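You operate a simulated robot arm through the tools that you are given. There is no shell and no other tool. Be economical: measure what you need, move in short steps, check, and stop when the job is done.

You run a simulated two-armed robot. Do the job below in one go: nothing can be reset, and whatever is moved stays where it is left.

## Task
Switch the orange lamp off, push the yellow lamp shut and put it away in the padded box.
Fine: shut the lid.

Only the result counts: the job must be done as asked and must still hold three seconds after the hand-in. Knocking over, shifting, dropping, spilling or breaking anything else fails it. A push-on lid holds only when it is set on centred and level and pressed home; a screw cap is set on level and turned clockwise until tight.

## Robot
Two 7-joint arms with two-finger parallel grippers on one trunk, on a base that drives. Base frame: it is fixed to the floor where the robot stands at the start and does not move with it; the origin is under the middle of the robot, x ahead of it, y to its left, z up; the surface under the hand at the start is at about z = 0.9. Units: m, rad, N and s.
The left shoulder is at the start at [0.062, 0.198, 1.204], the right one opposite. With the tool pointing down near the work surface each hand reaches from about 0.28 to 0.7 m from the robot's upright axis, wherever it stands, measured 20 degrees to its own side. Places, roughly: black dial of the blue lamp [0.6, -0.1, 1]; black dial of the orange lamp [0.6, 0, 1]; black dial of the white lamp [0.7, -0.3, 1]; cream box lid [0.3, 0.3, 1]; inside of the padded box [0.3, 0.3, 0.9]; yellow lamp top [0.3, 0.1, 1]. Payload 1.57 kg a hand.
The TCP of each hand is the grasp point between the finger pads, 0.03 m short of the fingertips. In the tool frame z runs along the fingers and y along their closing line. Largest opening 0.11 m; finger width 0.024, thickness 0.012; the body of the gripper, 0.048 by 0.112 m, starts 0.078 m behind the TCP.
Orientation is that of the tool frame in the base frame, as a unit quaternion [w, x, y, z]. With the fingers straight down and closing along the base's y, the tool's x points along the base's -x, its y along +y and its z along -z.

## Interface
- The arms move only by the tool arm_command. It takes "left_commands", "right_commands" or both (then of equal length, played together; a hand with none holds still); each is a list of rows, each a list of 2 entries, a list of its own where there are three numbers: the shift along the base's x, y, z in units of 100 mm (1.0 is 100 mm), then the turn, a rotation vector about the base's x, y, z in units of 45 degrees (1.0 is 45 degrees). In form: [[[x, y, z], [ax, ay, az]], ...]. A call has 1 to 10 rows; each row is the pose to reach, as a shift and turn from the pose commanded when the call began. "left_jaw" and "right_jaw" are, for a hand that has rows, the finger opening in m, from 0 to 0.11, set as the call begins (left out, the last holds). A call with a number of a shift or a turn outside -1 to 1 is refused whole. A row lasts 0.2 s, in which the tool goes at most 0.05 m and 0.15 rad; a call with a longer step from one row to the next is refused whole, and so is a gripper value outside its range. Where a pose cannot be reached the arm comes as near as it can. A force on the tool above 90 N (or 10 N above the force at the start of the call, whichever is more), or a blocked arm, ends the call early, and 0.2 s more pass. The fingers move at their own pace (about 0.072 m/s each) and stop on an object; they squeeze with about 27 N. The grip force told is the motor's: it shows also when the fingers shut on nothing. Time passes only in rows, and 0.2 s behind the last, so rows that repeat a pose let the fingers close. It gives the time, the measured TCP pose, the force on the tool (base axes), the opening and the grip force at its end, in the units of the frame above (readings bear some noise), with the torque about the TCP (base axes, N m) and any sound that the robot's microphone picked up.
- Cameras (640 x 400 px; columns grow to the right, rows downward): "scene" is now at [0.0925, -0.0008, 1.7694]; the picture's right is [-0.05, -1.00, 0.00], its down [-0.90, 0.04, -0.44] and it looks along [0.44, -0.02, -0.90] (base axes); focal length 284 px, centre (320, 200). "left" rides on the left gripper at [0.07, -0.016, -0.141] in its tool frame; the picture's right is [0.23, 0.97, 0.00], its down [-0.85, 0.20, -0.48] and it looks along [-0.47, 0.11, 0.88] (tool axes); focal length 222 px, centre (320, 200). "right" rides on the right gripper at [0.07, 0.016, -0.141] in its tool frame; the picture's right is [-0.23, 0.97, 0.00], its down [-0.85, -0.20, -0.48] and it looks along [-0.47, -0.11, 0.88] (tool axes); focal length 222 px, centre (320, 200). There is no depth. A picture from a camera that has moved, and an enlarged one, comes with that camera's place and axes in the base frame and with its lens.
- grab_frame(camera): a new picture of that camera. It takes no simulated time.
- lift_body(by): slides the trunk up (or, below 0, down) by that many m; the arms and the scene camera ride with it, the base frame stays. It gives what a move gives, with no picture.
- drive_base(legs): drives the robot by 1 to 6 legs, each [ahead, left, turn to the left] in m, m and rad, along the robot's own axes; the way and the turn of a leg run together, so that a leg with both is an arc; at most 1.5 m and 3.142 rad a leg. The arms and the cameras ride along, it lands a little off, and it stops where it bumps. It gives what a move gives.
- pan_tilt(pan, tilt): turns the head with the scene camera to pan (to the left, within 1.501 rad either way) and tilt (down, from -0.506 to 1.204), counted from straight ahead of the robot. It gives what a move gives.
- inspect(camera, box): a new picture of the part [left, top, right, bottom] of that camera's present view, enlarged. It takes no simulated time.
- hand_in(): hands the job in; it is judged then, once.

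Work in short steps. Places have to be worked out from the pictures, the camera data and where the tool is seen: move nearer, look again, correct. Check each grasp and each placing, and mend what went wrong. You have 120 turns and 100 pictures in all, those below and enlarged ones among them. Open the grippers and draw the arms clear of the work before you hand the job in, unless the task says otherwise; then end with one line.

The tools are called after "Emit:" as a command line: name --argument value ..., lists and objects as JSON in quotes. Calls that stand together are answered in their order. arm_command: Moves the arms, as the interface text tells. Its arguments: {"type":"object","properties":{"left_commands":{"type":"array","items":{"type":"array"}},"left_jaw":{"type":"number"},"right_commands":{"type":"array","items":{"type":"array"}},"right_jaw":{"type":"number"}},"required":[]} The other tools are called the same way: lift_body (by) slides the trunk up or down; drive_base (legs) drives the base; pan_tilt (pan, tilt) turns the head that bears the scene camera; grab_frame (camera) takes a picture; inspect (camera, box) takes an enlarged picture of a part of a camera's view; hand_in () hands the job in.

At the start:

```text
time: 0.0
left_tool_pos: [0.5012, 0.3258, 1.3095]
left_orientation: [-0.001, 0.001, 1.0, 0.0]
left_wrist_force: [0.6, 1.2, -0.2]
left_wrist_torque: [-0.02, 0.05, 0.01]
left_finger_gap: 0.11
left_finger_force: 0.1
right_tool_pos: [0.4332, -0.1216, 1.3601]
right_orientation: [-0.001, 0.001, 1.0, 0.0]
right_wrist_force: [0.3, 0.5, -0.9]
right_wrist_torque: [0.01, 0.04, -0.01]
right_finger_gap: 0.1099
right_finger_force: 0.1
trunk travel left (down, up): [-0.8, 0.19]
robot x, y, heading: [-0.001, 0.0052, 0.004]
head pan, tilt: [-0.049, 1.117]
```

scene: 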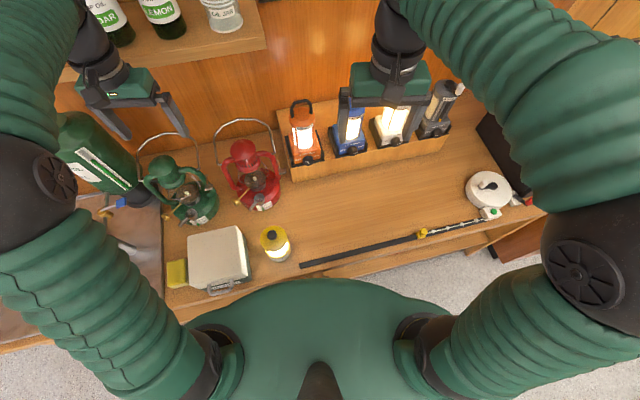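
right: 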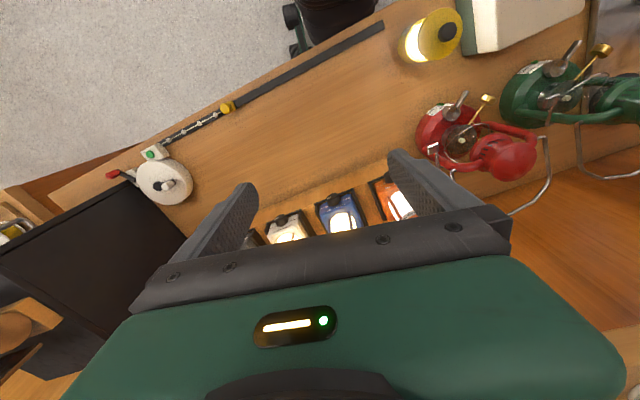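
left: 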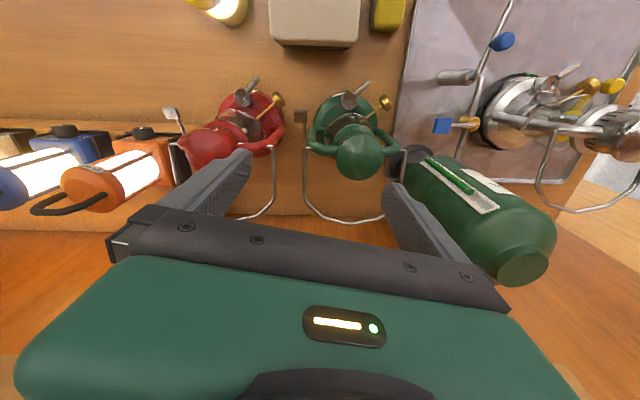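

I'll start by looking closely at the lamps and the box in enlarged pictures.

Emit:
inspect --camera "scene" --box '[270, 70, 470, 195]'

Emit:
inspect --camera "scene" --box '[150, 200, 310, 300]'

```text
3.20 times, centred on (370, 132) of scene
camera zoom: at [0.0925, -0.0008, 1.7694], right [-0.05, -1.0, 0.0], down [-0.9, 0.04, -0.44], along [0.44, -0.02, -0.9], focal length 908 px, centre (160, 416)
```

zoom: 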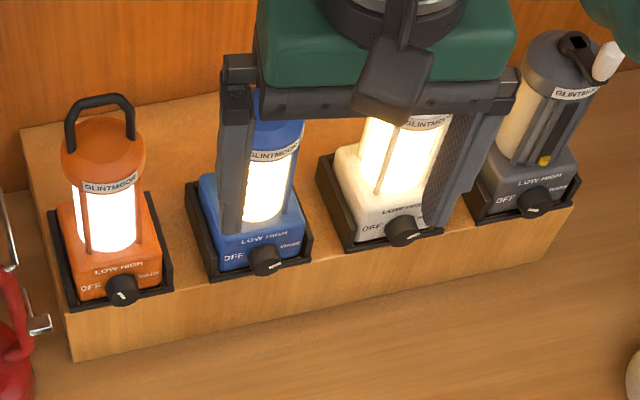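

```text
4.00 times, centred on (230, 250) of scene
camera zoom: at [0.0925, -0.0008, 1.7694], right [-0.05, -1.0, 0.0], down [-0.9, 0.04, -0.44], along [0.44, -0.02, -0.9], focal length 1136 px, centre (680, 0)
```

zoom: 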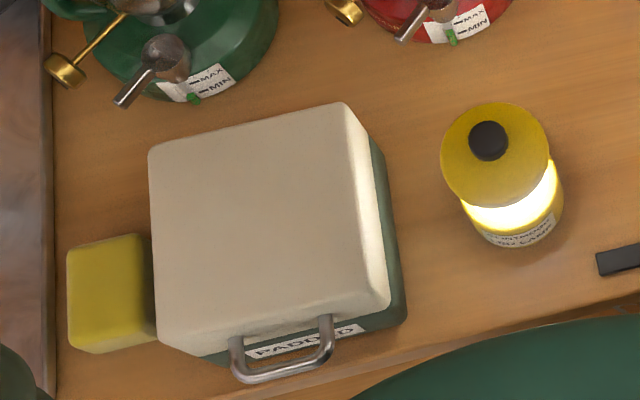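

The right hand hides the lamps, so I draw it back and tilt it forwards to bring its camera onto the lamp dials.

Emit:
arm_command --right_commands '[[[-0.15, 0.1, -0.2], [0, -0.17, 0]], [[-0.3, 0.2, -0.4], [0, -0.34, 0]], [[-0.45, 0.3, -0.6], [0, -0.51, 0]], [[-0.6, 0.4, -0.8], [0, -0.68, 0]], [[-0.75, 0.5, -0.9], [0, -0.85, 0]], [[-0.9, 0.6, -1.0], [0, -1, 0]], [[-0.9, 0.6, -1.0], [0, -1, 0]]]'

Emit:
grab_frame --camera "right"

Emit:
grab_frame --camera "scene"

```text
time: 1.6
left_tool_pos: [0.5017, 0.326, 1.3101]
left_orientation: [-0.001, 0.0, 1.0, -0.001]
left_wrist_force: [0.2, -0.4, -1.1]
left_wrist_torque: [0.01, 0.05, 0.04]
left_finger_gap: 0.1098
left_finger_force: 0.0
right_tool_pos: [0.3622, -0.0396, 1.2713]
right_orientation: [0.382, 0.0, 0.924, -0.002]
right_wrist_force: [0.4, -0.4, -0.5]
right_wrist_torque: [-0.02, 0.0, 0.03]
right_finger_gap: 0.11
right_finger_force: 0.0
right hand out of reach, approached as far as the arm can: row 4, 5, 6, 7
trunk travel left (down, up): [-0.8, 0.19]
robot x, y, heading: [0.0017, 0.0015, 0.004]
head pan, tilt: [-0.049, 1.117]
```

```text
94 pictures are left
camera right: at [0.2132, -0.0232, 1.3221], right [0.16, 0.97, 0.16], down [0.27, -0.2, 0.94], along [0.95, -0.11, -0.29], focal length 222 px, centre (320, 200)
```

right: 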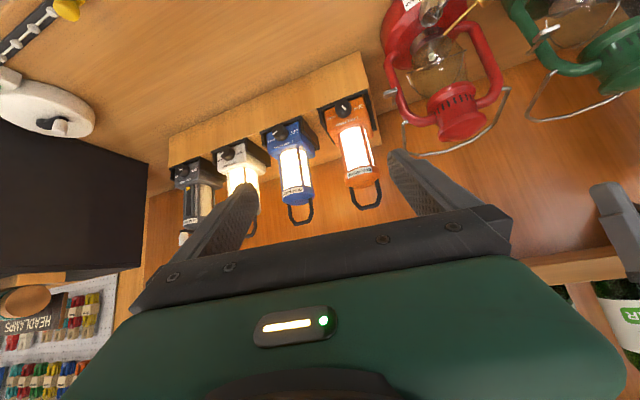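

```text
93 pictures are left
camera scene: at [0.0922, 0.0009, 1.7694], right [-0.05, -1.0, 0.0], down [-0.9, 0.04, -0.44], along [0.44, -0.02, -0.9], focal length 284 px, centre (320, 200)
```

scene: 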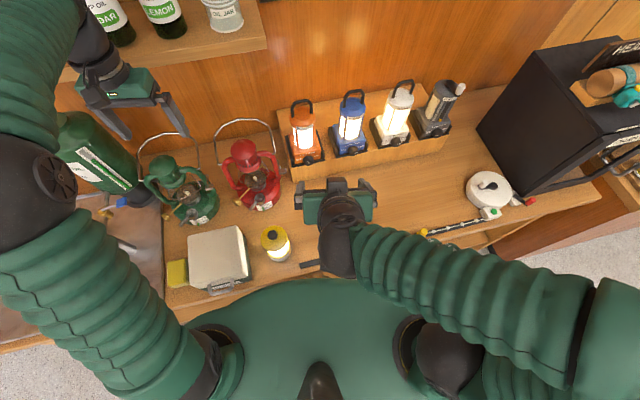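

The tilted view shows all dials; enlarging the orange one.

Emit:
inspect --camera "right" --box '[260, 60, 404, 150]'

Emit:
inspect --camera "scene" --box '[272, 120, 368, 180]'

```text
4.44 times, centred on (332, 105) of right
camera zoom: at [0.2132, -0.0232, 1.3221], right [0.16, 0.97, 0.16], down [0.27, -0.2, 0.94], along [0.95, -0.11, -0.29], focal length 987 px, centre (267, 622)
```

zoom: 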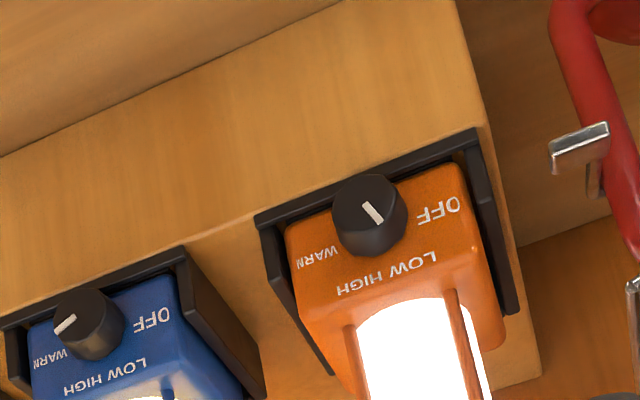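

```text
6.67 times, centred on (320, 150) of scene
camera zoom: at [0.0922, 0.0009, 1.7694], right [-0.05, -1.0, 0.0], down [-0.9, 0.04, -0.44], along [0.44, -0.02, -0.9], focal length 1893 px, centre (320, 533)
```

zoom: 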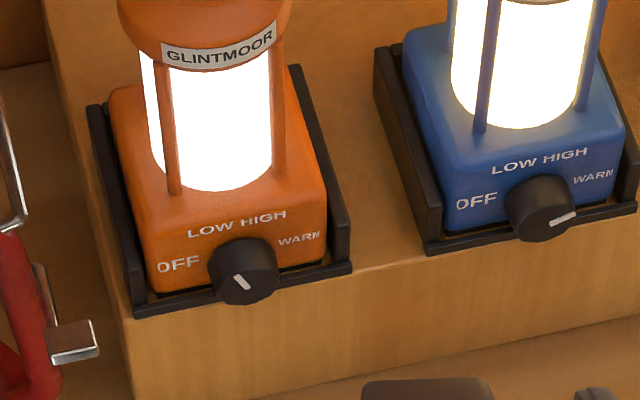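

Triangulating, the orange knob face is near (0.589, 0.011, 1.026), its pointer at LOW; OFF is to the left of it. I bring the right hand down and more level in front of it to see the knob's axis.

Emit:
arm_command --right_commands '[[[0.1, 0.08, -0.3], [0, -0.11, 0]], [[0.2, 0.16, -0.6], [0, -0.22, 0]], [[0.3, 0.24, -0.9], [0, -0.33, 0]], [[0.4, 0.32, -1.0], [0, -0.44, 0]], [[0.5, 0.5, -1.0], [0, -0.55, 0]], [[0.6, 0.5, -1.0], [0, -0.67, 0]], [[0.6, 0.5, -1.0], [0, -0.67, 0]]]'

Emit:
grab_frame --camera "right"

```text
time: 3.0
left_tool_pos: [0.5014, 0.3249, 1.3106]
left_orientation: [-0.001, 0.001, 1.0, 0.0]
left_wrist_force: [-0.7, 0.6, -0.6]
left_wrist_torque: [0.02, 0.02, 0.01]
left_finger_gap: 0.11
left_finger_force: 0.1
right_tool_pos: [0.4352, 0.0195, 1.2425]
right_orientation: [0.653, 0.033, 0.755, 0.042]
right_wrist_force: [-0.1, 0.3, 0.1]
right_wrist_torque: [-0.02, -0.01, 0.0]
right_finger_gap: 0.1101
right_finger_force: 0.1
right hand out of reach, approached as far as the arm can: row 1, 2, 3, 4
trunk travel left (down, up): [-0.8, 0.19]
robot x, y, heading: [-0.0005, 0.002, 0.001]
head pan, tilt: [-0.049, 1.117]
stopped in row 7 (right hand): the arm was blocked; the commanded pose is now the measured one
```

```text
90 pictures are left
camera right: at [0.2856, 0.0388, 1.1946], right [0.03, 0.94, 0.33], down [-0.35, -0.3, 0.89], along [0.94, -0.14, 0.32], focal length 222 px, centre (320, 200)
```

right: 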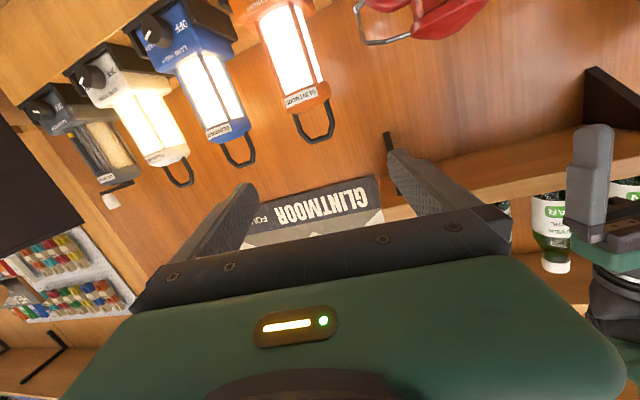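

The arm is cramped here; I look at the scene to see its posture.

Emit:
grab_frame --camera "scene"

Emit:
inspect --camera "right" --box '[100, 0, 340, 150]'

```text
89 pictures are left
camera scene: at [0.0953, -0.0016, 1.7687], right [-0.05, -1.0, 0.0], down [-0.9, 0.04, -0.43], along [0.43, -0.02, -0.9], focal length 284 px, centre (320, 200)
```

scene: 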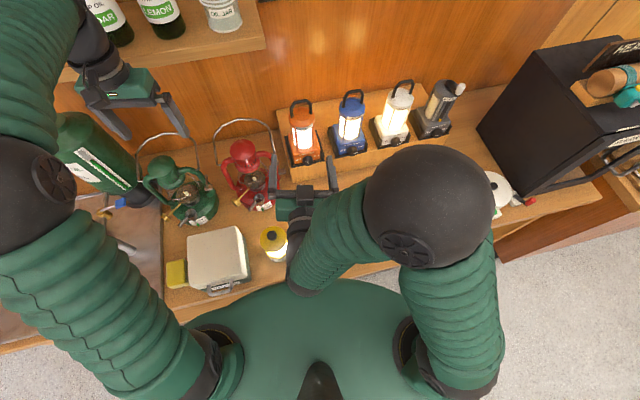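

```text
2.67 times, centred on (220, 75) of right
camera zoom: at [0.2856, 0.0388, 1.1946], right [0.03, 0.94, 0.33], down [-0.35, -0.3, 0.89], along [0.94, -0.14, 0.32], focal length 592 px, centre (587, 533)
```

zoom: 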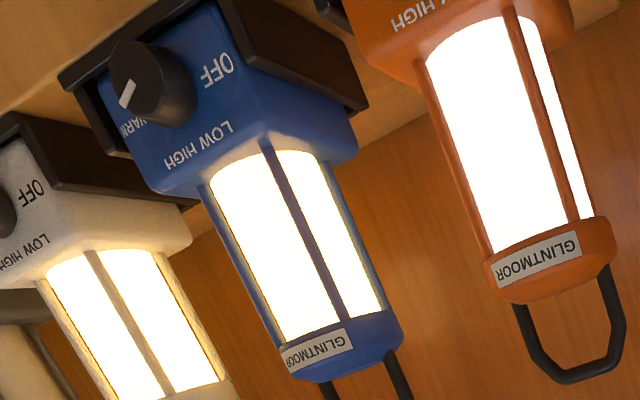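

The elbow is folded against the trunk, so I back the base off by 0.15 m to give the arm room for a level approach.

Emit:
drive_base --legs '[[-0.15, 0, 0]]'

```text
time: 4.4
left_tool_pos: [0.3533, 0.3238, 1.3095]
left_orientation: [-0.002, 0.001, 1.0, -0.001]
left_wrist_force: [-0.1, -0.3, 0.7]
left_wrist_torque: [0.0, 0.0, 0.0]
left_finger_gap: 0.1102
left_finger_force: 0.1
right_tool_pos: [0.285, 0.0185, 1.2421]
right_orientation: [0.653, 0.034, 0.756, 0.04]
right_wrist_force: [0.9, 0.1, -0.1]
right_wrist_torque: [0.01, 0.0, 0.01]
right_finger_gap: 0.1098
right_finger_force: 0.0
trunk travel left (down, up): [-0.8, 0.19]
robot x, y, heading: [-0.1527, -0.0031, -0.004]
head pan, tilt: [-0.049, 1.117]
```

Now I align the right hand to the lamp row (yaw about 12° left, 15° down) and begin the approach.

Emit:
arm_command --right_commands '[[[0.25, -0.06, -0.1], [-0.037, 0.033, 0.068]], [[0.5, -0.12, -0.3], [-0.075, 0.066, 0.136]], [[0.75, -0.2, -0.5], [-0.11, 0.099, 0.204]], [[1.0, -0.28, -0.7], [-0.149, 0.132, 0.272]], [[1.0, -0.28, -0.7], [-0.149, 0.132, 0.272]]]'

Emit:
arm_command --right_commands '[[[0.3, 0, -0.3], [0, 0, 0]], [[0.6, 0, -0.6], [0, 0, 0]], [[0.9, 0, -1.0], [0, 0, 0]], [[0.9, 0, -1.0], [0, 0, 0]]]'

Emit:
grab_frame --camera "right"

Emit:
grab_frame --camera "scene"

```text
time: 5.6
left_tool_pos: [0.3484, 0.3229, 1.3114]
left_orientation: [0.001, 0.002, 1.0, 0.001]
left_wrist_force: [-0.1, 0.2, 0.0]
left_wrist_torque: [-0.04, 0.02, 0.04]
left_finger_gap: 0.11
left_finger_force: 0.1
right_tool_pos: [0.3809, -0.0116, 1.1711]
right_orientation: [0.607, -0.085, 0.788, 0.066]
right_wrist_force: [-0.3, -0.3, -0.1]
right_wrist_torque: [-0.03, 0.01, 0.0]
right_finger_gap: 0.1102
right_finger_force: 0.0
trunk travel left (down, up): [-0.8, 0.19]
robot x, y, heading: [-0.1509, -0.0017, 0.0]
head pan, tilt: [-0.049, 1.117]
```

```text
time: 6.6
left_tool_pos: [0.3467, 0.3231, 1.3125]
left_orientation: [0.0, 0.002, 1.0, 0.0]
left_wrist_force: [0.4, 0.2, 0.8]
left_wrist_torque: [0.0, -0.02, -0.02]
left_finger_gap: 0.1101
left_finger_force: 0.1
right_tool_pos: [0.4642, 0.0151, 1.0795]
right_orientation: [0.607, -0.078, 0.789, 0.055]
right_wrist_force: [-0.3, 0.7, -0.7]
right_wrist_torque: [0.02, 0.02, 0.02]
right_finger_gap: 0.1099
right_finger_force: 0.1
right hand out of reach, approached as far as the arm can: row 1, 2, 3, 4
trunk travel left (down, up): [-0.8, 0.19]
robot x, y, heading: [-0.1545, -0.0045, -0.003]
head pan, tilt: [-0.049, 1.117]
```

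```text
87 pictures are left
camera right: at [0.3102, -0.0001, 1.0479], right [-0.13, 0.97, 0.21], down [-0.2, -0.24, 0.95], along [0.97, 0.08, 0.23], focal length 222 px, centre (320, 200)
```

right: 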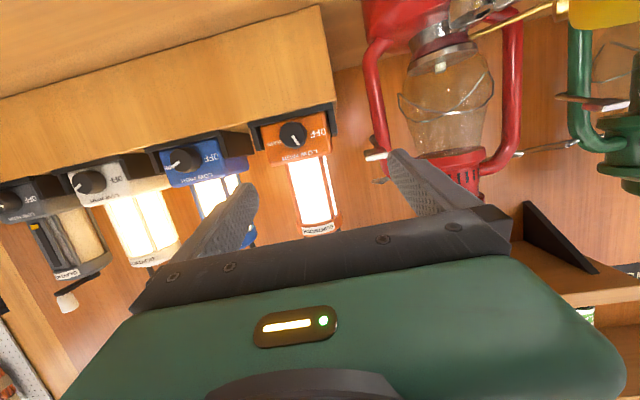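

```text
86 pictures are left
camera scene: at [-0.0585, -0.0005, 1.7694], right [-0.05, -1.0, 0.0], down [-0.9, 0.05, -0.44], along [0.44, -0.02, -0.9], focal length 284 px, centre (320, 200)
```

scene: 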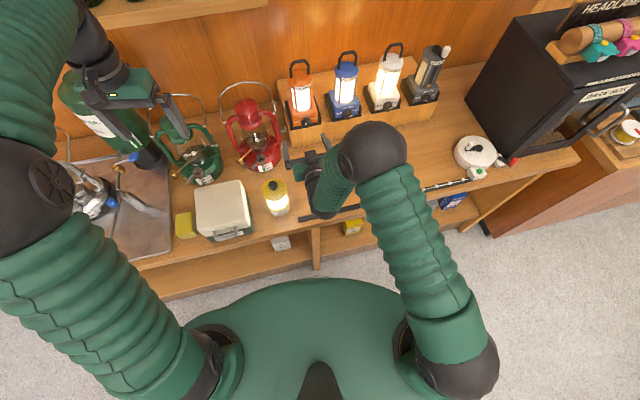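

Three views agree on the knob at about (0.589, 0.010, 1.026). I enlarge it for pointer and axis.

Emit:
inspect --camera "right" --box '[240, 95, 352, 165]'

```text
5.71 times, centred on (296, 130) of right
camera zoom: at [0.3102, -0.0001, 1.0479], right [-0.13, 0.97, 0.21], down [-0.2, -0.24, 0.95], along [0.97, 0.08, 0.23], focal length 1269 px, centre (457, 600)
```

zoom: 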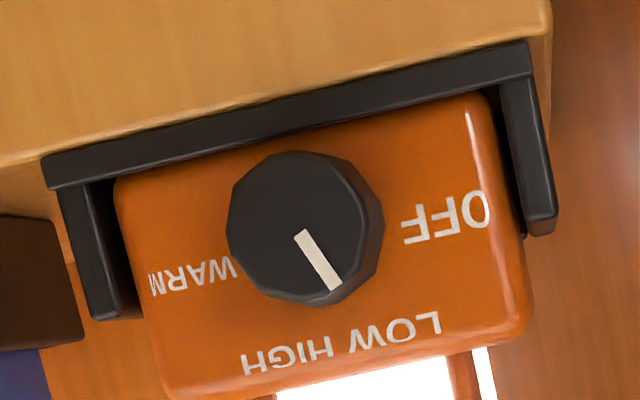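

The knob is ~30 mm wide, its axis level and yawed ~12°. The wrist is near a limit from above, so I raise both hands and then lower the trunk to give a flatter forearm.

Emit:
arm_command --right_commands '[[[-0.2, -0.1, 0.4], [0, 0, 0]], [[-0.4, -0.2, 0.8], [0, 0, 0]], [[-0.5, -0.2, 1.0], [0, 0, 0]]]' --left_commands '[[[0, 0, 0.4], [0, 0, 0]], [[0, 0, 0.8], [0, 0, 0]], [[0, 0, 1.0], [0, 0, 0]]]' --right_jaw 0.06

Emit:
lift_body --by -0.14

```text
time: 7.4
left_tool_pos: [0.3483, 0.3229, 1.4136]
left_orientation: [0.001, 0.002, 1.0, 0.001]
left_wrist_force: [0.5, 0.0, -0.2]
left_wrist_torque: [0.01, 0.04, -0.03]
left_finger_gap: 0.1099
left_finger_force: 0.1
right_tool_pos: [0.4141, -0.0087, 1.1768]
right_orientation: [0.607, -0.083, 0.788, 0.065]
right_wrist_force: [0.4, -0.2, -0.1]
right_wrist_torque: [-0.02, -0.01, 0.01]
right_finger_gap: 0.0597
right_finger_force: 0.1
right hand out of reach, approached as far as the arm can: row 1
trunk travel left (down, up): [-0.8, 0.19]
robot x, y, heading: [-0.1476, -0.0033, -0.002]
head pan, tilt: [-0.049, 1.117]
```

```text
time: 9.1
left_tool_pos: [0.3485, 0.3233, 1.2725]
left_orientation: [0.001, 0.002, 1.0, 0.001]
left_wrist_force: [-0.4, 1.2, 0.4]
left_wrist_torque: [-0.01, 0.06, 0.01]
left_finger_gap: 0.11
left_finger_force: 0.1
right_tool_pos: [0.4133, -0.0054, 1.0382]
right_orientation: [0.607, -0.084, 0.787, 0.065]
right_wrist_force: [0.0, 0.1, 0.0]
right_wrist_torque: [-0.02, 0.0, 0.01]
right_finger_gap: 0.0598
right_finger_force: 0.1
trunk travel left (down, up): [-0.66, 0.33]
robot x, y, heading: [-0.1473, 0.0005, -0.008]
head pan, tilt: [-0.049, 1.117]
```

Now I level the hand, pre-roll it about 22° clockwise-ready, and move to 8 cm before the knob.

Emit:
arm_command --right_commands '[[[0.2, 0, -0.02], [0.109, -0.044, -0.013]], [[0.4, 0, -0.04], [0.218, -0.088, -0.026]], [[0.6, -0.01, -0.06], [0.326, -0.132, -0.038]], [[0.8, -0.02, -0.09], [0.435, -0.177, -0.051]], [[0.98, -0.02, -0.12], [0.544, -0.221, -0.064]], [[0.98, -0.02, -0.12], [0.544, -0.221, -0.064]]]'

Emit:
grab_frame --camera "right"

Emit:
grab_frame --camera "scene"

```text
time: 10.5
left_tool_pos: [0.3473, 0.3246, 1.2737]
left_orientation: [0.001, 0.001, 1.0, -0.001]
left_wrist_force: [-0.9, -0.4, -0.6]
left_wrist_torque: [0.01, 0.01, -0.01]
left_finger_gap: 0.11
left_finger_force: 0.1
right_tool_pos: [0.5017, 0.0531, 1.061]
right_orientation: [0.675, 0.077, 0.712, 0.18]
right_wrist_force: [-0.3, -0.6, -0.3]
right_wrist_torque: [-0.01, -0.03, 0.0]
right_finger_gap: 0.0602
right_finger_force: 0.0
right hand out of reach, approached as far as the arm can: row 1, 2, 3, 4, 5, 6
trunk travel left (down, up): [-0.66, 0.33]
robot x, y, heading: [-0.1526, 0.001, -0.004]
head pan, tilt: [-0.049, 1.117]
```

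```text
84 pictures are left
camera right: at [0.3545, 0.0701, 1.0056], right [-0.11, 0.82, 0.56], down [-0.38, -0.56, 0.74], along [0.92, -0.13, 0.37], focal length 222 px, centre (320, 200)
```

right: 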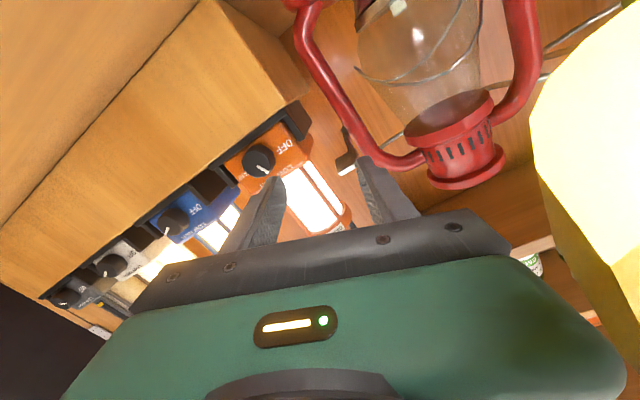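

```text
83 pictures are left
camera scene: at [-0.0588, -0.0006, 1.6294], right [-0.05, -1.0, 0.0], down [-0.9, 0.05, -0.44], along [0.44, -0.02, -0.9], focal length 284 px, centre (320, 200)
```

scene: 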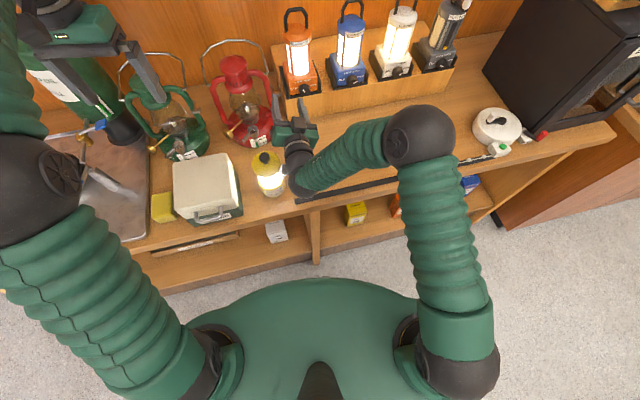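

The forearm comes in sideways and the hand drifted toward the red lantern and yellow lamp. I first shift it right and up, then back the base off further so the arm can stretch.

Emit:
arm_command --right_commands '[[[0, -0.3, 0.2], [-0.1, 0.05, 0]], [[-0.1, -0.7, 0.5], [-0.2, 0.1, 0]], [[-0.2, -1.0, 0.8], [-0.3, 0.15, 0]], [[-0.2, -1.0, 1.0], [-0.4, 0.2, 0]]]'

Emit:
drive_base --legs '[[-0.16, 0, 0]]'

```text
refused: row 2 steps farther than a row can; nothing moved
```

```text
time: 11.9
left_tool_pos: [0.1888, 0.3243, 1.2716]
left_orientation: [-0.001, 0.001, 1.0, 0.0]
left_wrist_force: [0.8, 0.5, 0.2]
left_wrist_torque: [0.05, 0.02, -0.01]
left_finger_gap: 0.1099
left_finger_force: 0.1
right_tool_pos: [0.3398, 0.0535, 1.0589]
right_orientation: [0.673, 0.076, 0.713, 0.179]
right_wrist_force: [0.6, -0.2, -0.5]
right_wrist_torque: [0.01, 0.0, 0.0]
right_finger_gap: 0.0601
right_finger_force: 0.1
trunk travel left (down, up): [-0.66, 0.33]
robot x, y, heading: [-0.3148, 0.001, -0.005]
head pan, tilt: [-0.049, 1.117]
```

The arm move was refused but the base drove; I check that the yellow lamp was not touched.

Emit:
grab_frame --camera "scene"

Emit:
inspect --camera "scene" --box '[140, 100, 340, 225]'

```text
82 pictures are left
camera scene: at [-0.2164, -0.0002, 1.629], right [-0.05, -1.0, 0.0], down [-0.9, 0.05, -0.43], along [0.43, -0.02, -0.9], focal length 284 px, centre (320, 200)
```

scene: 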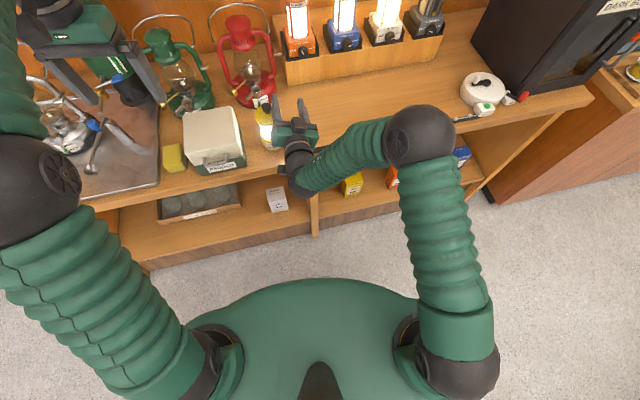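

```text
3.20 times, centred on (240, 162) of scene
camera zoom: at [-0.2164, -0.0002, 1.629], right [-0.05, -1.0, 0.0], down [-0.9, 0.05, -0.43], along [0.43, -0.02, -0.9], focal length 908 px, centre (576, 320)
```

zoom: 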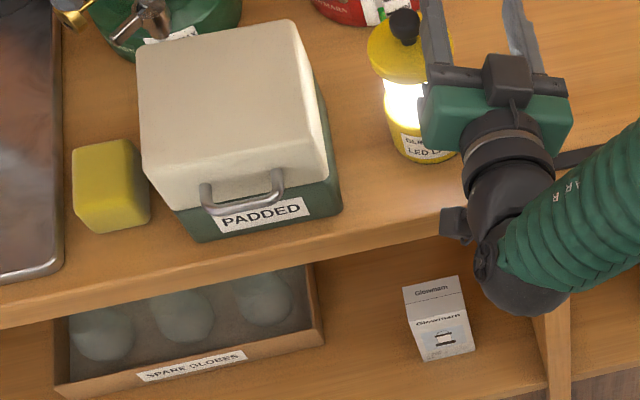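

The lamp still stands; the hand is just right of it. I move the hand right and up, clear of it.

Emit:
arm_command --right_commands '[[[0, -0.4, 0.0], [-0.1, 0.05, 0]], [[0, -0.7, 0.2], [-0.2, 0.1, 0]], [[0, -0.9, 0.5], [-0.3, 0.15, 0]], [[0, -1.0, 0.8], [-0.4, 0.2, 0]], [[0, -1.0, 0.8], [-0.4, 0.2, 0]]]'

Emit:
inspect --camera "scene" --box '[140, 90, 340, 215]'

```text
time: 13.1
left_tool_pos: [0.1848, 0.3243, 1.2734]
left_orientation: [0.0, 0.002, 1.0, 0.0]
left_wrist_force: [-1.1, -0.5, -0.7]
left_wrist_torque: [0.01, 0.04, -0.02]
left_finger_gap: 0.11
left_finger_force: 0.0
right_tool_pos: [0.3368, -0.0456, 1.1414]
right_orientation: [0.62, -0.017, 0.782, 0.06]
right_wrist_force: [-0.9, 0.4, -0.1]
right_wrist_torque: [0.01, -0.01, -0.01]
right_finger_gap: 0.06
right_finger_force: 0.0
trunk travel left (down, up): [-0.66, 0.33]
robot x, y, heading: [-0.3129, -0.0003, -0.004]
head pan, tilt: [-0.049, 1.117]
```

```text
3.20 times, centred on (240, 152) of scene
camera zoom: at [-0.2196, -0.0004, 1.6292], right [-0.05, -1.0, 0.0], down [-0.9, 0.05, -0.43], along [0.43, -0.02, -0.9], focal length 908 px, centre (576, 352)
```

zoom: 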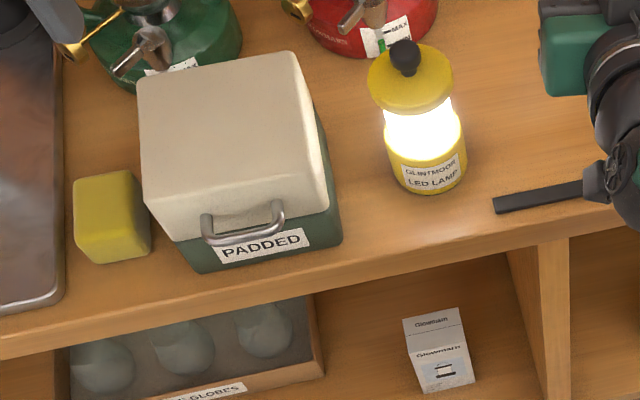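

The yellow lamp is untouched. Now I re-approach the knob with the arm stretched: first leg to a point short of it with the aligned orientation.

Emit:
arm_command --right_commands '[[[0.2, 0, -0.1], [0.087, -0.044, 0.014]], [[0.4, 0, -0.25], [0.174, -0.088, 0.028]], [[0.6, 0.05, -0.4], [0.26, -0.131, 0.042]], [[0.8, 0.1, -0.6], [0.348, -0.174, 0.056]], [[1.0, 0.1, -0.7], [0.435, -0.218, 0.07]], [[1.0, 0.1, -0.7], [0.435, -0.218, 0.07]]]'

Emit:
grab_frame --camera "right"

Emit:
grab_frame --camera "scene"

```text
time: 14.5
left_tool_pos: [0.1827, 0.3224, 1.2757]
left_orientation: [0.002, 0.002, 1.0, 0.001]
left_wrist_force: [0.0, -0.6, 0.0]
left_wrist_torque: [-0.01, -0.02, -0.03]
left_finger_gap: 0.1098
left_finger_force: 0.2
right_tool_pos: [0.4307, 0.0232, 1.1038]
right_orientation: [0.67, 0.083, 0.717, 0.173]
right_wrist_force: [0.1, 0.2, -0.2]
right_wrist_torque: [0.01, 0.0, 0.03]
right_finger_gap: 0.0597
right_finger_force: 0.2
right hand out of reach, approached as far as the arm can: row 2, 3, 4, 5, 6
trunk travel left (down, up): [-0.66, 0.33]
robot x, y, heading: [-0.3144, -0.0018, -0.004]
head pan, tilt: [-0.049, 1.117]
```

```text
79 pictures are left
camera right: at [0.2838, 0.0431, 1.0514], right [-0.09, 0.82, 0.56], down [-0.38, -0.55, 0.75], along [0.92, -0.14, 0.36], focal length 222 px, centre (320, 200)
```

right: 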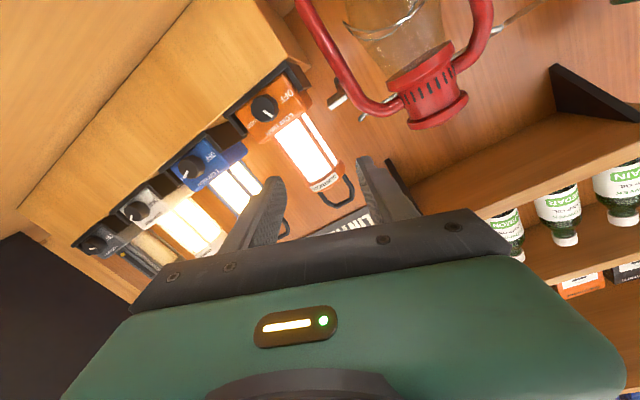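

```text
78 pictures are left
camera scene: at [-0.2215, -0.0037, 1.6294], right [-0.05, -1.0, 0.0], down [-0.9, 0.05, -0.44], along [0.44, -0.02, -0.9], focal length 284 px, centre (320, 200)
```

scene: 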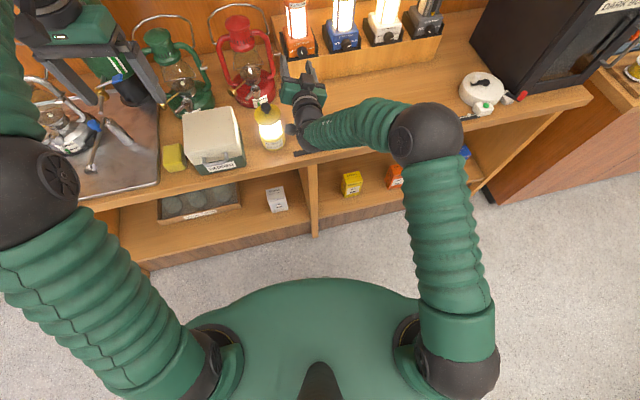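

The clockwise pre-roll drives the wrist to its limit. I'll instead approach without pre-roll (15° down, yaw 12°) and turn only in the counterclockwise direction from there.

Emit:
arm_command --right_commands '[[[0.1, -0.15, -0.05], [-0.126, 0.048, 0.04]], [[0.25, -0.29, -0.1], [-0.252, 0.096, 0.08]], [[0.45, -0.29, -0.25], [-0.379, 0.143, 0.12]], [[0.65, -0.29, -0.45], [-0.505, 0.191, 0.161]], [[0.82, -0.29, -0.57], [-0.505, 0.191, 0.161]], [[0.82, -0.29, -0.57], [-0.505, 0.191, 0.161]]]'

Emit:
grab_frame --camera "right"

```text
time: 15.9
left_tool_pos: [0.184, 0.3272, 1.2727]
left_orientation: [0.002, 0.002, 1.0, -0.001]
left_wrist_force: [-0.2, -0.5, -0.9]
left_wrist_torque: [0.02, -0.01, -0.03]
left_finger_gap: 0.1101
left_finger_force: 0.0
right_tool_pos: [0.5136, 0.001, 1.047]
right_orientation: [0.605, -0.086, 0.789, 0.062]
right_wrist_force: [0.0, -0.4, -0.5]
right_wrist_torque: [0.0, 0.04, 0.0]
right_finger_gap: 0.0601
right_finger_force: 0.0
right hand out of reach, approached as far as the arm can: row 2, 3
trunk travel left (down, up): [-0.66, 0.33]
robot x, y, heading: [-0.3116, -0.0001, 0.0]
head pan, tilt: [-0.049, 1.117]
```

```text
77 pictures are left
camera right: at [0.3593, -0.0164, 1.017], right [-0.15, 0.97, 0.21], down [-0.19, -0.24, 0.95], along [0.97, 0.1, 0.22], focal length 222 px, centre (320, 200)
```

right: 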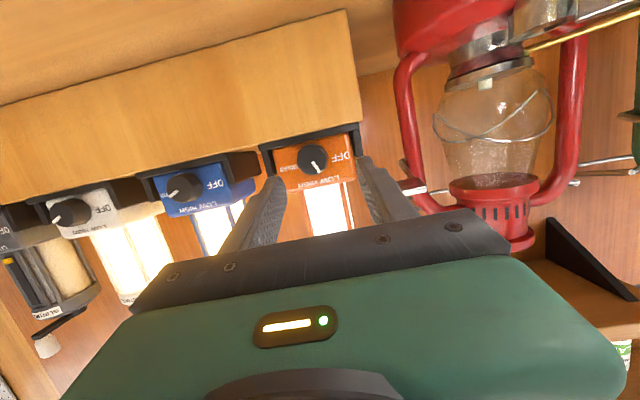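

The pose is reached and the knob refines to (0.589, 0.008, 1.025). I advance so the fingertips straddle the knob.

Emit:
arm_command --right_commands '[[[0.2, 0.01, -0.06], [0, 0, 0]], [[0.4, 0.03, -0.12], [0, 0, 0]], [[0.5, 0.04, -0.15], [0, 0, 0]], [[0.6, 0.045, -0.18], [0, 0, 0]], [[0.6, 0.045, -0.18], [0, 0, 0]]]' --right_jaw 0.05

Emit:
grab_frame --camera "right"

```text
time: 17.1
left_tool_pos: [0.1809, 0.3223, 1.2752]
left_orientation: [0.002, 0.002, 1.0, 0.001]
left_wrist_force: [1.3, -0.6, 0.2]
left_wrist_torque: [-0.02, 0.0, -0.01]
left_finger_gap: 0.11
left_finger_force: 0.0
right_tool_pos: [0.5724, 0.002, 1.0326]
right_orientation: [0.606, -0.084, 0.788, 0.062]
right_wrist_force: [-6.7, -0.4, 3.1]
right_wrist_torque: [-0.01, -0.14, -0.16]
right_finger_gap: 0.0493
right_finger_force: 0.0
trunk travel left (down, up): [-0.66, 0.33]
robot x, y, heading: [-0.3147, -0.0027, 0.003]
head pan, tilt: [-0.049, 1.117]
```

```text
76 pictures are left
camera right: at [0.4191, -0.0168, 1.0008], right [-0.15, 0.96, 0.22], down [-0.2, -0.24, 0.95], along [0.97, 0.1, 0.22], focal length 222 px, centre (320, 200)
```

right: 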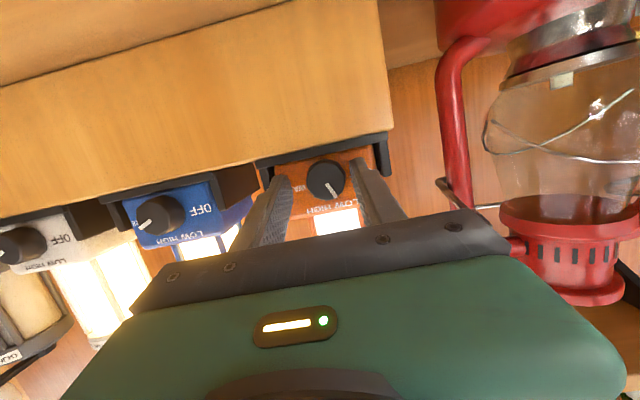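

A light contact with the lamp face (~7 N): I back off 3 mm and enlarge to check the straddle.

Emit:
arm_command --right_commands '[[[-0.03, -0.005, 0.008], [0, 0, 0]], [[-0.03, -0.005, 0.008], [0, 0, 0]]]'

Emit:
inspect --camera "right" --box '[240, 130, 416, 240]'

```text
time: 17.7
left_tool_pos: [0.1828, 0.324, 1.2743]
left_orientation: [0.002, 0.002, 1.0, 0.0]
left_wrist_force: [0.2, -0.1, 0.3]
left_wrist_torque: [0.0, -0.03, -0.01]
left_finger_gap: 0.1101
left_finger_force: 0.1
right_tool_pos: [0.571, -0.0001, 1.0332]
right_orientation: [0.605, -0.084, 0.789, 0.062]
right_wrist_force: [0.1, 0.3, 0.0]
right_wrist_torque: [0.01, 0.03, 0.02]
right_finger_gap: 0.0502
right_finger_force: 0.0
trunk travel left (down, up): [-0.66, 0.33]
robot x, y, heading: [-0.3127, 0.0036, 0.002]
head pan, tilt: [-0.049, 1.117]
```

```text
3.64 times, centred on (328, 185) of right
camera zoom: at [0.4172, -0.0167, 1.0014], right [-0.15, 0.97, 0.22], down [-0.19, -0.24, 0.95], along [0.97, 0.1, 0.22], focal length 808 px, centre (291, 254)
```

zoom: 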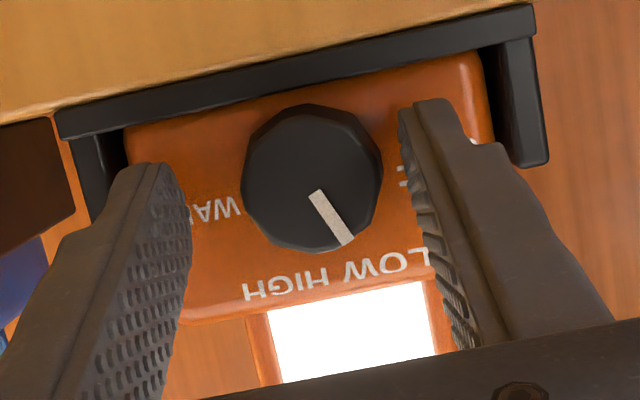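

The hand sits ~3.5 mm too far right of the knob; I centre it and close.

Emit:
arm_command --right_commands '[[[0, 0.035, -0.01], [0, 0, 0]], [[0, 0.035, -0.01], [0, 0, 0]]]'

Emit:
arm_command --right_commands '[[[0, 0, 0], [0, 0, 0]], [[0, 0, 0], [0, 0, 0]], [[0, 0, 0], [0, 0, 0]]]' --right_jaw 0.02

Emit:
inspect --camera "right" --box '[240, 130, 416, 240]'

```text
time: 18.3
left_tool_pos: [0.1825, 0.3238, 1.2749]
left_orientation: [0.002, 0.002, 1.0, 0.001]
left_wrist_force: [-0.3, 0.7, -0.1]
left_wrist_torque: [-0.02, 0.0, 0.02]
left_finger_gap: 0.1099
left_finger_force: 0.0
right_tool_pos: [0.572, 0.0043, 1.0305]
right_orientation: [0.605, -0.085, 0.789, 0.063]
right_wrist_force: [-0.1, -0.4, -0.1]
right_wrist_torque: [-0.01, 0.0, 0.0]
right_finger_gap: 0.0497
right_finger_force: 0.0
trunk travel left (down, up): [-0.66, 0.33]
robot x, y, heading: [-0.3165, 0.0013, -0.006]
head pan, tilt: [-0.049, 1.117]
```

```text
time: 19.1
left_tool_pos: [0.1832, 0.3244, 1.2743]
left_orientation: [0.002, 0.002, 1.0, 0.0]
left_wrist_force: [0.2, 0.2, 0.1]
left_wrist_torque: [-0.02, 0.05, -0.01]
left_finger_gap: 0.1099
left_finger_force: 0.1
right_tool_pos: [0.5716, 0.0048, 1.031]
right_orientation: [0.605, -0.085, 0.789, 0.063]
right_wrist_force: [0.1, -0.6, -0.2]
right_wrist_torque: [0.0, 0.05, 0.06]
right_finger_gap: 0.0317
right_finger_force: 27.3
trunk travel left (down, up): [-0.66, 0.33]
robot x, y, heading: [-0.3126, 0.0024, -0.002]
head pan, tilt: [-0.049, 1.117]
```

```text
3.64 times, centred on (328, 185) of right
camera zoom: at [0.4176, -0.0124, 0.9998], right [-0.15, 0.97, 0.22], down [-0.19, -0.24, 0.95], along [0.97, 0.1, 0.22], focal length 808 px, centre (291, 254)
```

zoom: 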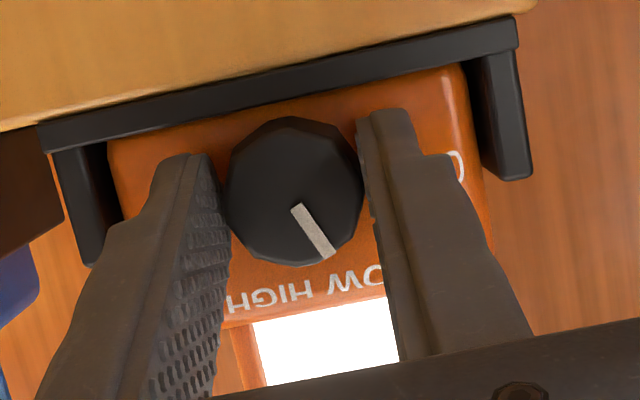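

Gripped at 31.7 mm. I turn counterclockwise about the knob axis by 40° toward OFF.

Emit:
arm_command --right_commands '[[[-0.002, 0.01, -0.001], [-0.174, -0.037, 0]], [[-0.004, 0.02, -0.003], [-0.348, -0.074, 0]], [[-0.006, 0.03, -0.0065], [-0.522, -0.111, 0]], [[-0.008, 0.039, -0.0115], [-0.696, -0.148, 0]], [[-0.01, 0.047, -0.0175], [-0.87, -0.185, 0]], [[-0.01, 0.047, -0.0175], [-0.87, -0.185, 0]]]'

Emit:
grab_frame --camera "right"

```text
time: 20.5
left_tool_pos: [0.1793, 0.3236, 1.2749]
left_orientation: [0.002, 0.002, 1.0, 0.0]
left_wrist_force: [0.4, 0.2, 0.4]
left_wrist_torque: [0.0, 0.0, 0.0]
left_finger_gap: 0.11
left_finger_force: 0.1
right_tool_pos: [0.5661, 0.0075, 1.0306]
right_orientation: [0.597, -0.287, 0.719, -0.212]
right_wrist_force: [-12.2, 0.4, 7.8]
right_wrist_torque: [-0.02, 0.2, 0.26]
right_finger_gap: 0.0317
right_finger_force: 27.0
trunk travel left (down, up): [-0.66, 0.33]
robot x, y, heading: [-0.3132, 0.0005, 0.0]
head pan, tilt: [-0.049, 1.117]
```

```text
73 pictures are left
camera right: at [0.4179, -0.0315, 0.9965], right [-0.13, 0.88, -0.46], down [-0.33, 0.4, 0.85], along [0.93, 0.26, 0.24], focal length 222 px, centre (320, 200)
```

right: 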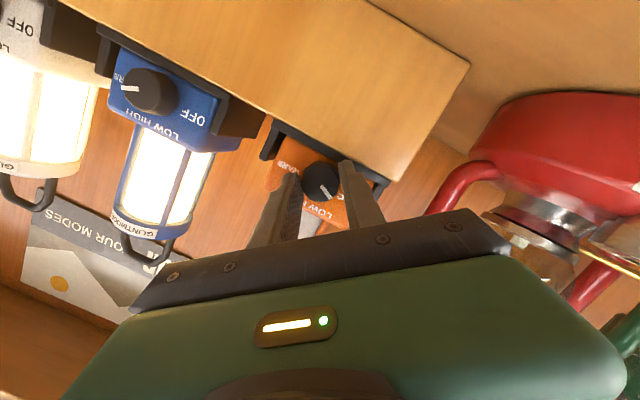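

I check the pointer and whether the lamp is dark.

Emit:
inspect --camera "right" --box '[240, 110, 416, 220]'

Emit:
grab_frame --camera "scene"

```text
3.64 times, centred on (328, 165) of right
camera zoom: at [0.4179, -0.0315, 0.9965], right [-0.13, 0.88, -0.46], down [-0.33, 0.4, 0.85], along [0.93, 0.26, 0.24], focal length 808 px, centre (291, 327)
```

zoom: 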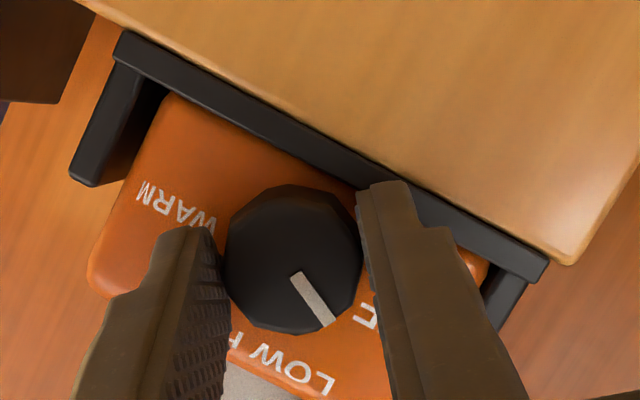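

```text
71 pictures are left
camera scene: at [-0.2266, -0.0002, 1.6296], right [-0.05, -1.0, 0.0], down [-0.9, 0.05, -0.44], along [0.44, -0.02, -0.9], focal length 284 px, centre (320, 200)
```

scene: 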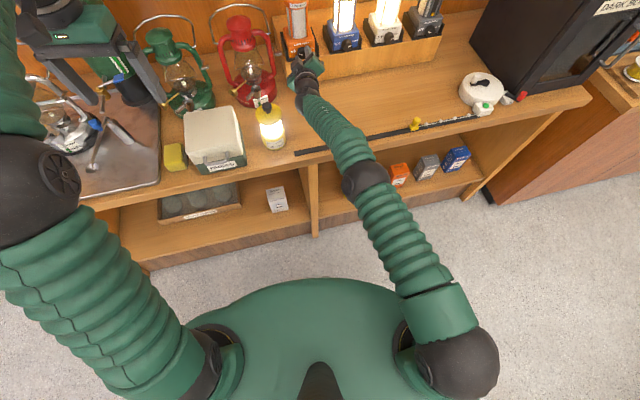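

The orange lamp is now dark. I turn ~11° more to settle squarely on OFF, then check.

Emit:
arm_command --right_commands '[[[-0.01, 0.006, -0.008], [-0.125, -0.026, 0]], [[-0.015, 0.01, -0.012], [-0.25, -0.052, 0]], [[-0.015, 0.01, -0.012], [-0.25, -0.052, 0]]]'

Emit:
arm_command --right_commands '[[[0, 0, 0], [0, 0, 0]], [[0, 0, 0], [0, 0, 0]]]' --right_jaw 0.06

Emit:
inspect --camera "right" --box '[240, 110, 416, 220]'

```text
time: 21.3
left_tool_pos: [0.1789, 0.3247, 1.2752]
left_orientation: [0.002, 0.002, 1.0, -0.001]
left_wrist_force: [0.0, 1.0, 0.3]
left_wrist_torque: [0.03, 0.01, -0.02]
left_finger_gap: 0.1096
left_finger_force: 0.0
right_tool_pos: [0.5648, 0.0099, 1.0312]
right_orientation: [0.582, -0.339, 0.681, -0.288]
right_wrist_force: [-8.5, 1.9, 11.5]
right_wrist_torque: [0.61, -0.36, 0.25]
right_finger_gap: 0.0314
right_finger_force: 27.2
trunk travel left (down, up): [-0.66, 0.33]
robot x, y, heading: [-0.3142, -0.0, -0.001]
head pan, tilt: [-0.049, 1.117]
```

```text
time: 21.9
left_tool_pos: [0.1797, 0.3223, 1.2759]
left_orientation: [0.003, 0.001, 1.0, 0.001]
left_wrist_force: [0.9, 0.6, 0.5]
left_wrist_torque: [0.0, -0.04, -0.01]
left_finger_gap: 0.1101
left_finger_force: 0.1
right_tool_pos: [0.5644, 0.0083, 1.0325]
right_orientation: [0.582, -0.338, 0.681, -0.287]
right_wrist_force: [-9.2, -5.5, 17.8]
right_wrist_torque: [0.41, -0.24, 0.15]
right_finger_gap: 0.046
right_finger_force: 0.0
trunk travel left (down, up): [-0.66, 0.33]
robot x, y, heading: [-0.3124, -0.0039, -0.004]
head pan, tilt: [-0.049, 1.117]
```

```text
3.64 times, centred on (328, 165) of right
camera zoom: at [0.417, -0.0389, 1.0003], right [-0.1, 0.77, -0.63], down [-0.37, 0.56, 0.74], along [0.92, 0.31, 0.23], focal length 808 px, centre (291, 327)
```

zoom: 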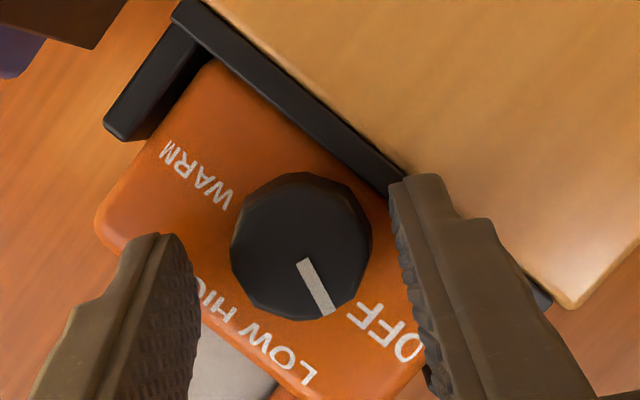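

The pointer rests near OFF against a stop, lamp dark. The lower finger presses the tray lip, so I narrow the jaw slightly before drawing straight back.

Emit:
arm_command --right_commands '[[[0, 0, 0], [0, 0, 0]], [[0, 0, 0], [0, 0, 0]]]' --right_jaw 0.04

Emit:
arm_command --right_commands '[[[-0.2, -0.045, 0.0], [0, 0, 0]], [[-0.45, -0.1, 0.05], [0, 0, 0]], [[-0.7, -0.2, 0.1], [0, 0, 0]]]'

Emit:
grab_frame --camera "right"

```text
time: 22.5
left_tool_pos: [0.179, 0.3228, 1.2751]
left_orientation: [0.003, 0.001, 1.0, 0.001]
left_wrist_force: [-0.1, -0.5, 0.3]
left_wrist_torque: [-0.01, -0.01, 0.03]
left_finger_gap: 0.11
left_finger_force: 0.1
right_tool_pos: [0.5633, 0.0095, 1.0293]
right_orientation: [0.581, -0.339, 0.683, -0.286]
right_wrist_force: [-19.9, -3.3, 7.0]
right_wrist_torque: [0.11, 0.19, 0.43]
right_finger_gap: 0.0372
right_finger_force: 0.0
trunk travel left (down, up): [-0.66, 0.33]
robot x, y, heading: [-0.3138, 0.0013, -0.006]
head pan, tilt: [-0.049, 1.117]
```

```text
time: 23.3
left_tool_pos: [0.183, 0.3229, 1.274]
left_orientation: [0.002, 0.002, 1.0, 0.001]
left_wrist_force: [0.2, -0.5, 0.5]
left_wrist_torque: [0.03, -0.03, 0.02]
left_finger_gap: 0.11
left_finger_force: 0.0
right_tool_pos: [0.4965, -0.0109, 1.0369]
right_orientation: [0.581, -0.339, 0.683, -0.285]
right_wrist_force: [-0.4, -0.5, 0.5]
right_wrist_torque: [0.05, 0.0, 0.0]
right_finger_gap: 0.0401
right_finger_force: 0.1
trunk travel left (down, up): [-0.66, 0.33]
robot x, y, heading: [-0.3116, 0.0011, -0.006]
head pan, tilt: [-0.049, 1.117]
```

```text
69 pictures are left
camera right: at [0.3493, -0.0586, 1.006], right [-0.11, 0.77, -0.63], down [-0.36, 0.56, 0.75], along [0.93, 0.31, 0.22], focal length 222 px, centre (320, 200)
```

right: 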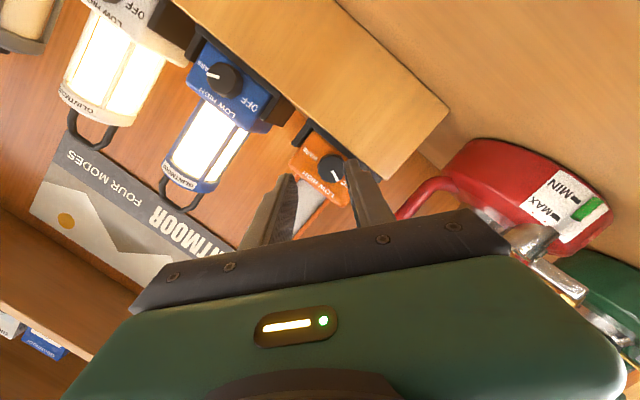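

Lamp is off and the hand is free. I draw the right hand back, right and up, undoing the roll.

Emit:
arm_command --right_commands '[[[-0.2, -0.2, 0.2], [0.15, 0.03, 0]], [[-0.4, -0.4, 0.4], [0.3, 0.06, 0]], [[-0.6, -0.7, 0.6], [0.45, 0.09, 0]], [[-0.8, -0.9, 0.8], [0.6, 0.12, 0]], [[-1.0, -1.0, 1.0], [0.75, 0.15, 0]], [[-1.0, -1.0, 1.0], [0.9, 0.18, 0]]]'

Emit:
arm_command --right_commands '[[[-0.1, -0.2, 0.2], [0, 0.17, 0]], [[-0.2, -0.4, 0.4], [0, 0.34, 0]], [[-0.3, -0.6, 0.6], [0, 0.51, 0]], [[-0.4, -0.8, 0.8], [0, 0.68, 0]], [[-0.4, -1.0, 0.8], [0, 0.85, 0]], [[-0.4, -1.0, 0.8], [0, 1, 0]]]'

Emit:
grab_frame --camera "scene"

```text
time: 24.7
left_tool_pos: [0.1857, 0.3234, 1.2731]
left_orientation: [0.001, 0.001, 1.0, 0.001]
left_wrist_force: [0.3, 0.5, -0.7]
left_wrist_torque: [-0.01, -0.01, -0.01]
left_finger_gap: 0.11
left_finger_force: 0.0
right_tool_pos: [0.3993, -0.111, 1.139]
right_orientation: [0.613, -0.136, 0.779, -0.007]
right_wrist_force: [0.4, 0.2, -0.1]
right_wrist_torque: [0.0, 0.02, -0.03]
right_finger_gap: 0.0402
right_finger_force: 0.0
trunk travel left (down, up): [-0.66, 0.33]
robot x, y, heading: [-0.3166, -0.0016, -0.003]
head pan, tilt: [-0.049, 1.117]
```

```text
time: 26.1
left_tool_pos: [0.1859, 0.3122, 1.2751]
left_orientation: [0.001, 0.003, 1.0, 0.004]
left_wrist_force: [1.2, -1.1, -0.2]
left_wrist_torque: [0.03, 0.03, 0.03]
left_finger_gap: 0.1097
left_finger_force: 0.0
right_tool_pos: [0.3588, -0.2201, 1.2156]
right_orientation: [0.267, -0.128, 0.954, 0.048]
right_wrist_force: [0.2, -0.5, 0.1]
right_wrist_torque: [0.08, 0.03, 0.06]
right_finger_gap: 0.0401
right_finger_force: 0.0
right hand out of reach, approached as far as the arm can: row 3
trunk travel left (down, up): [-0.66, 0.33]
robot x, y, heading: [-0.3149, 0.001, -0.0]
head pan, tilt: [-0.049, 1.117]
```

```text
68 pictures are left
camera scene: at [-0.2174, -0.0147, 1.6291], right [-0.05, -1.0, -0.01], down [-0.9, 0.05, -0.43], along [0.43, -0.02, -0.9], focal length 284 px, centre (320, 200)
```

scene: 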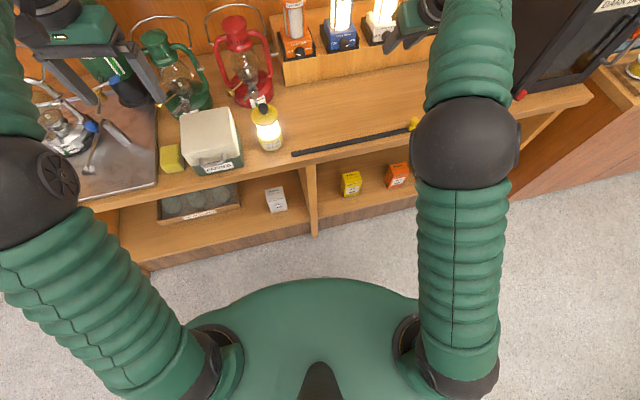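

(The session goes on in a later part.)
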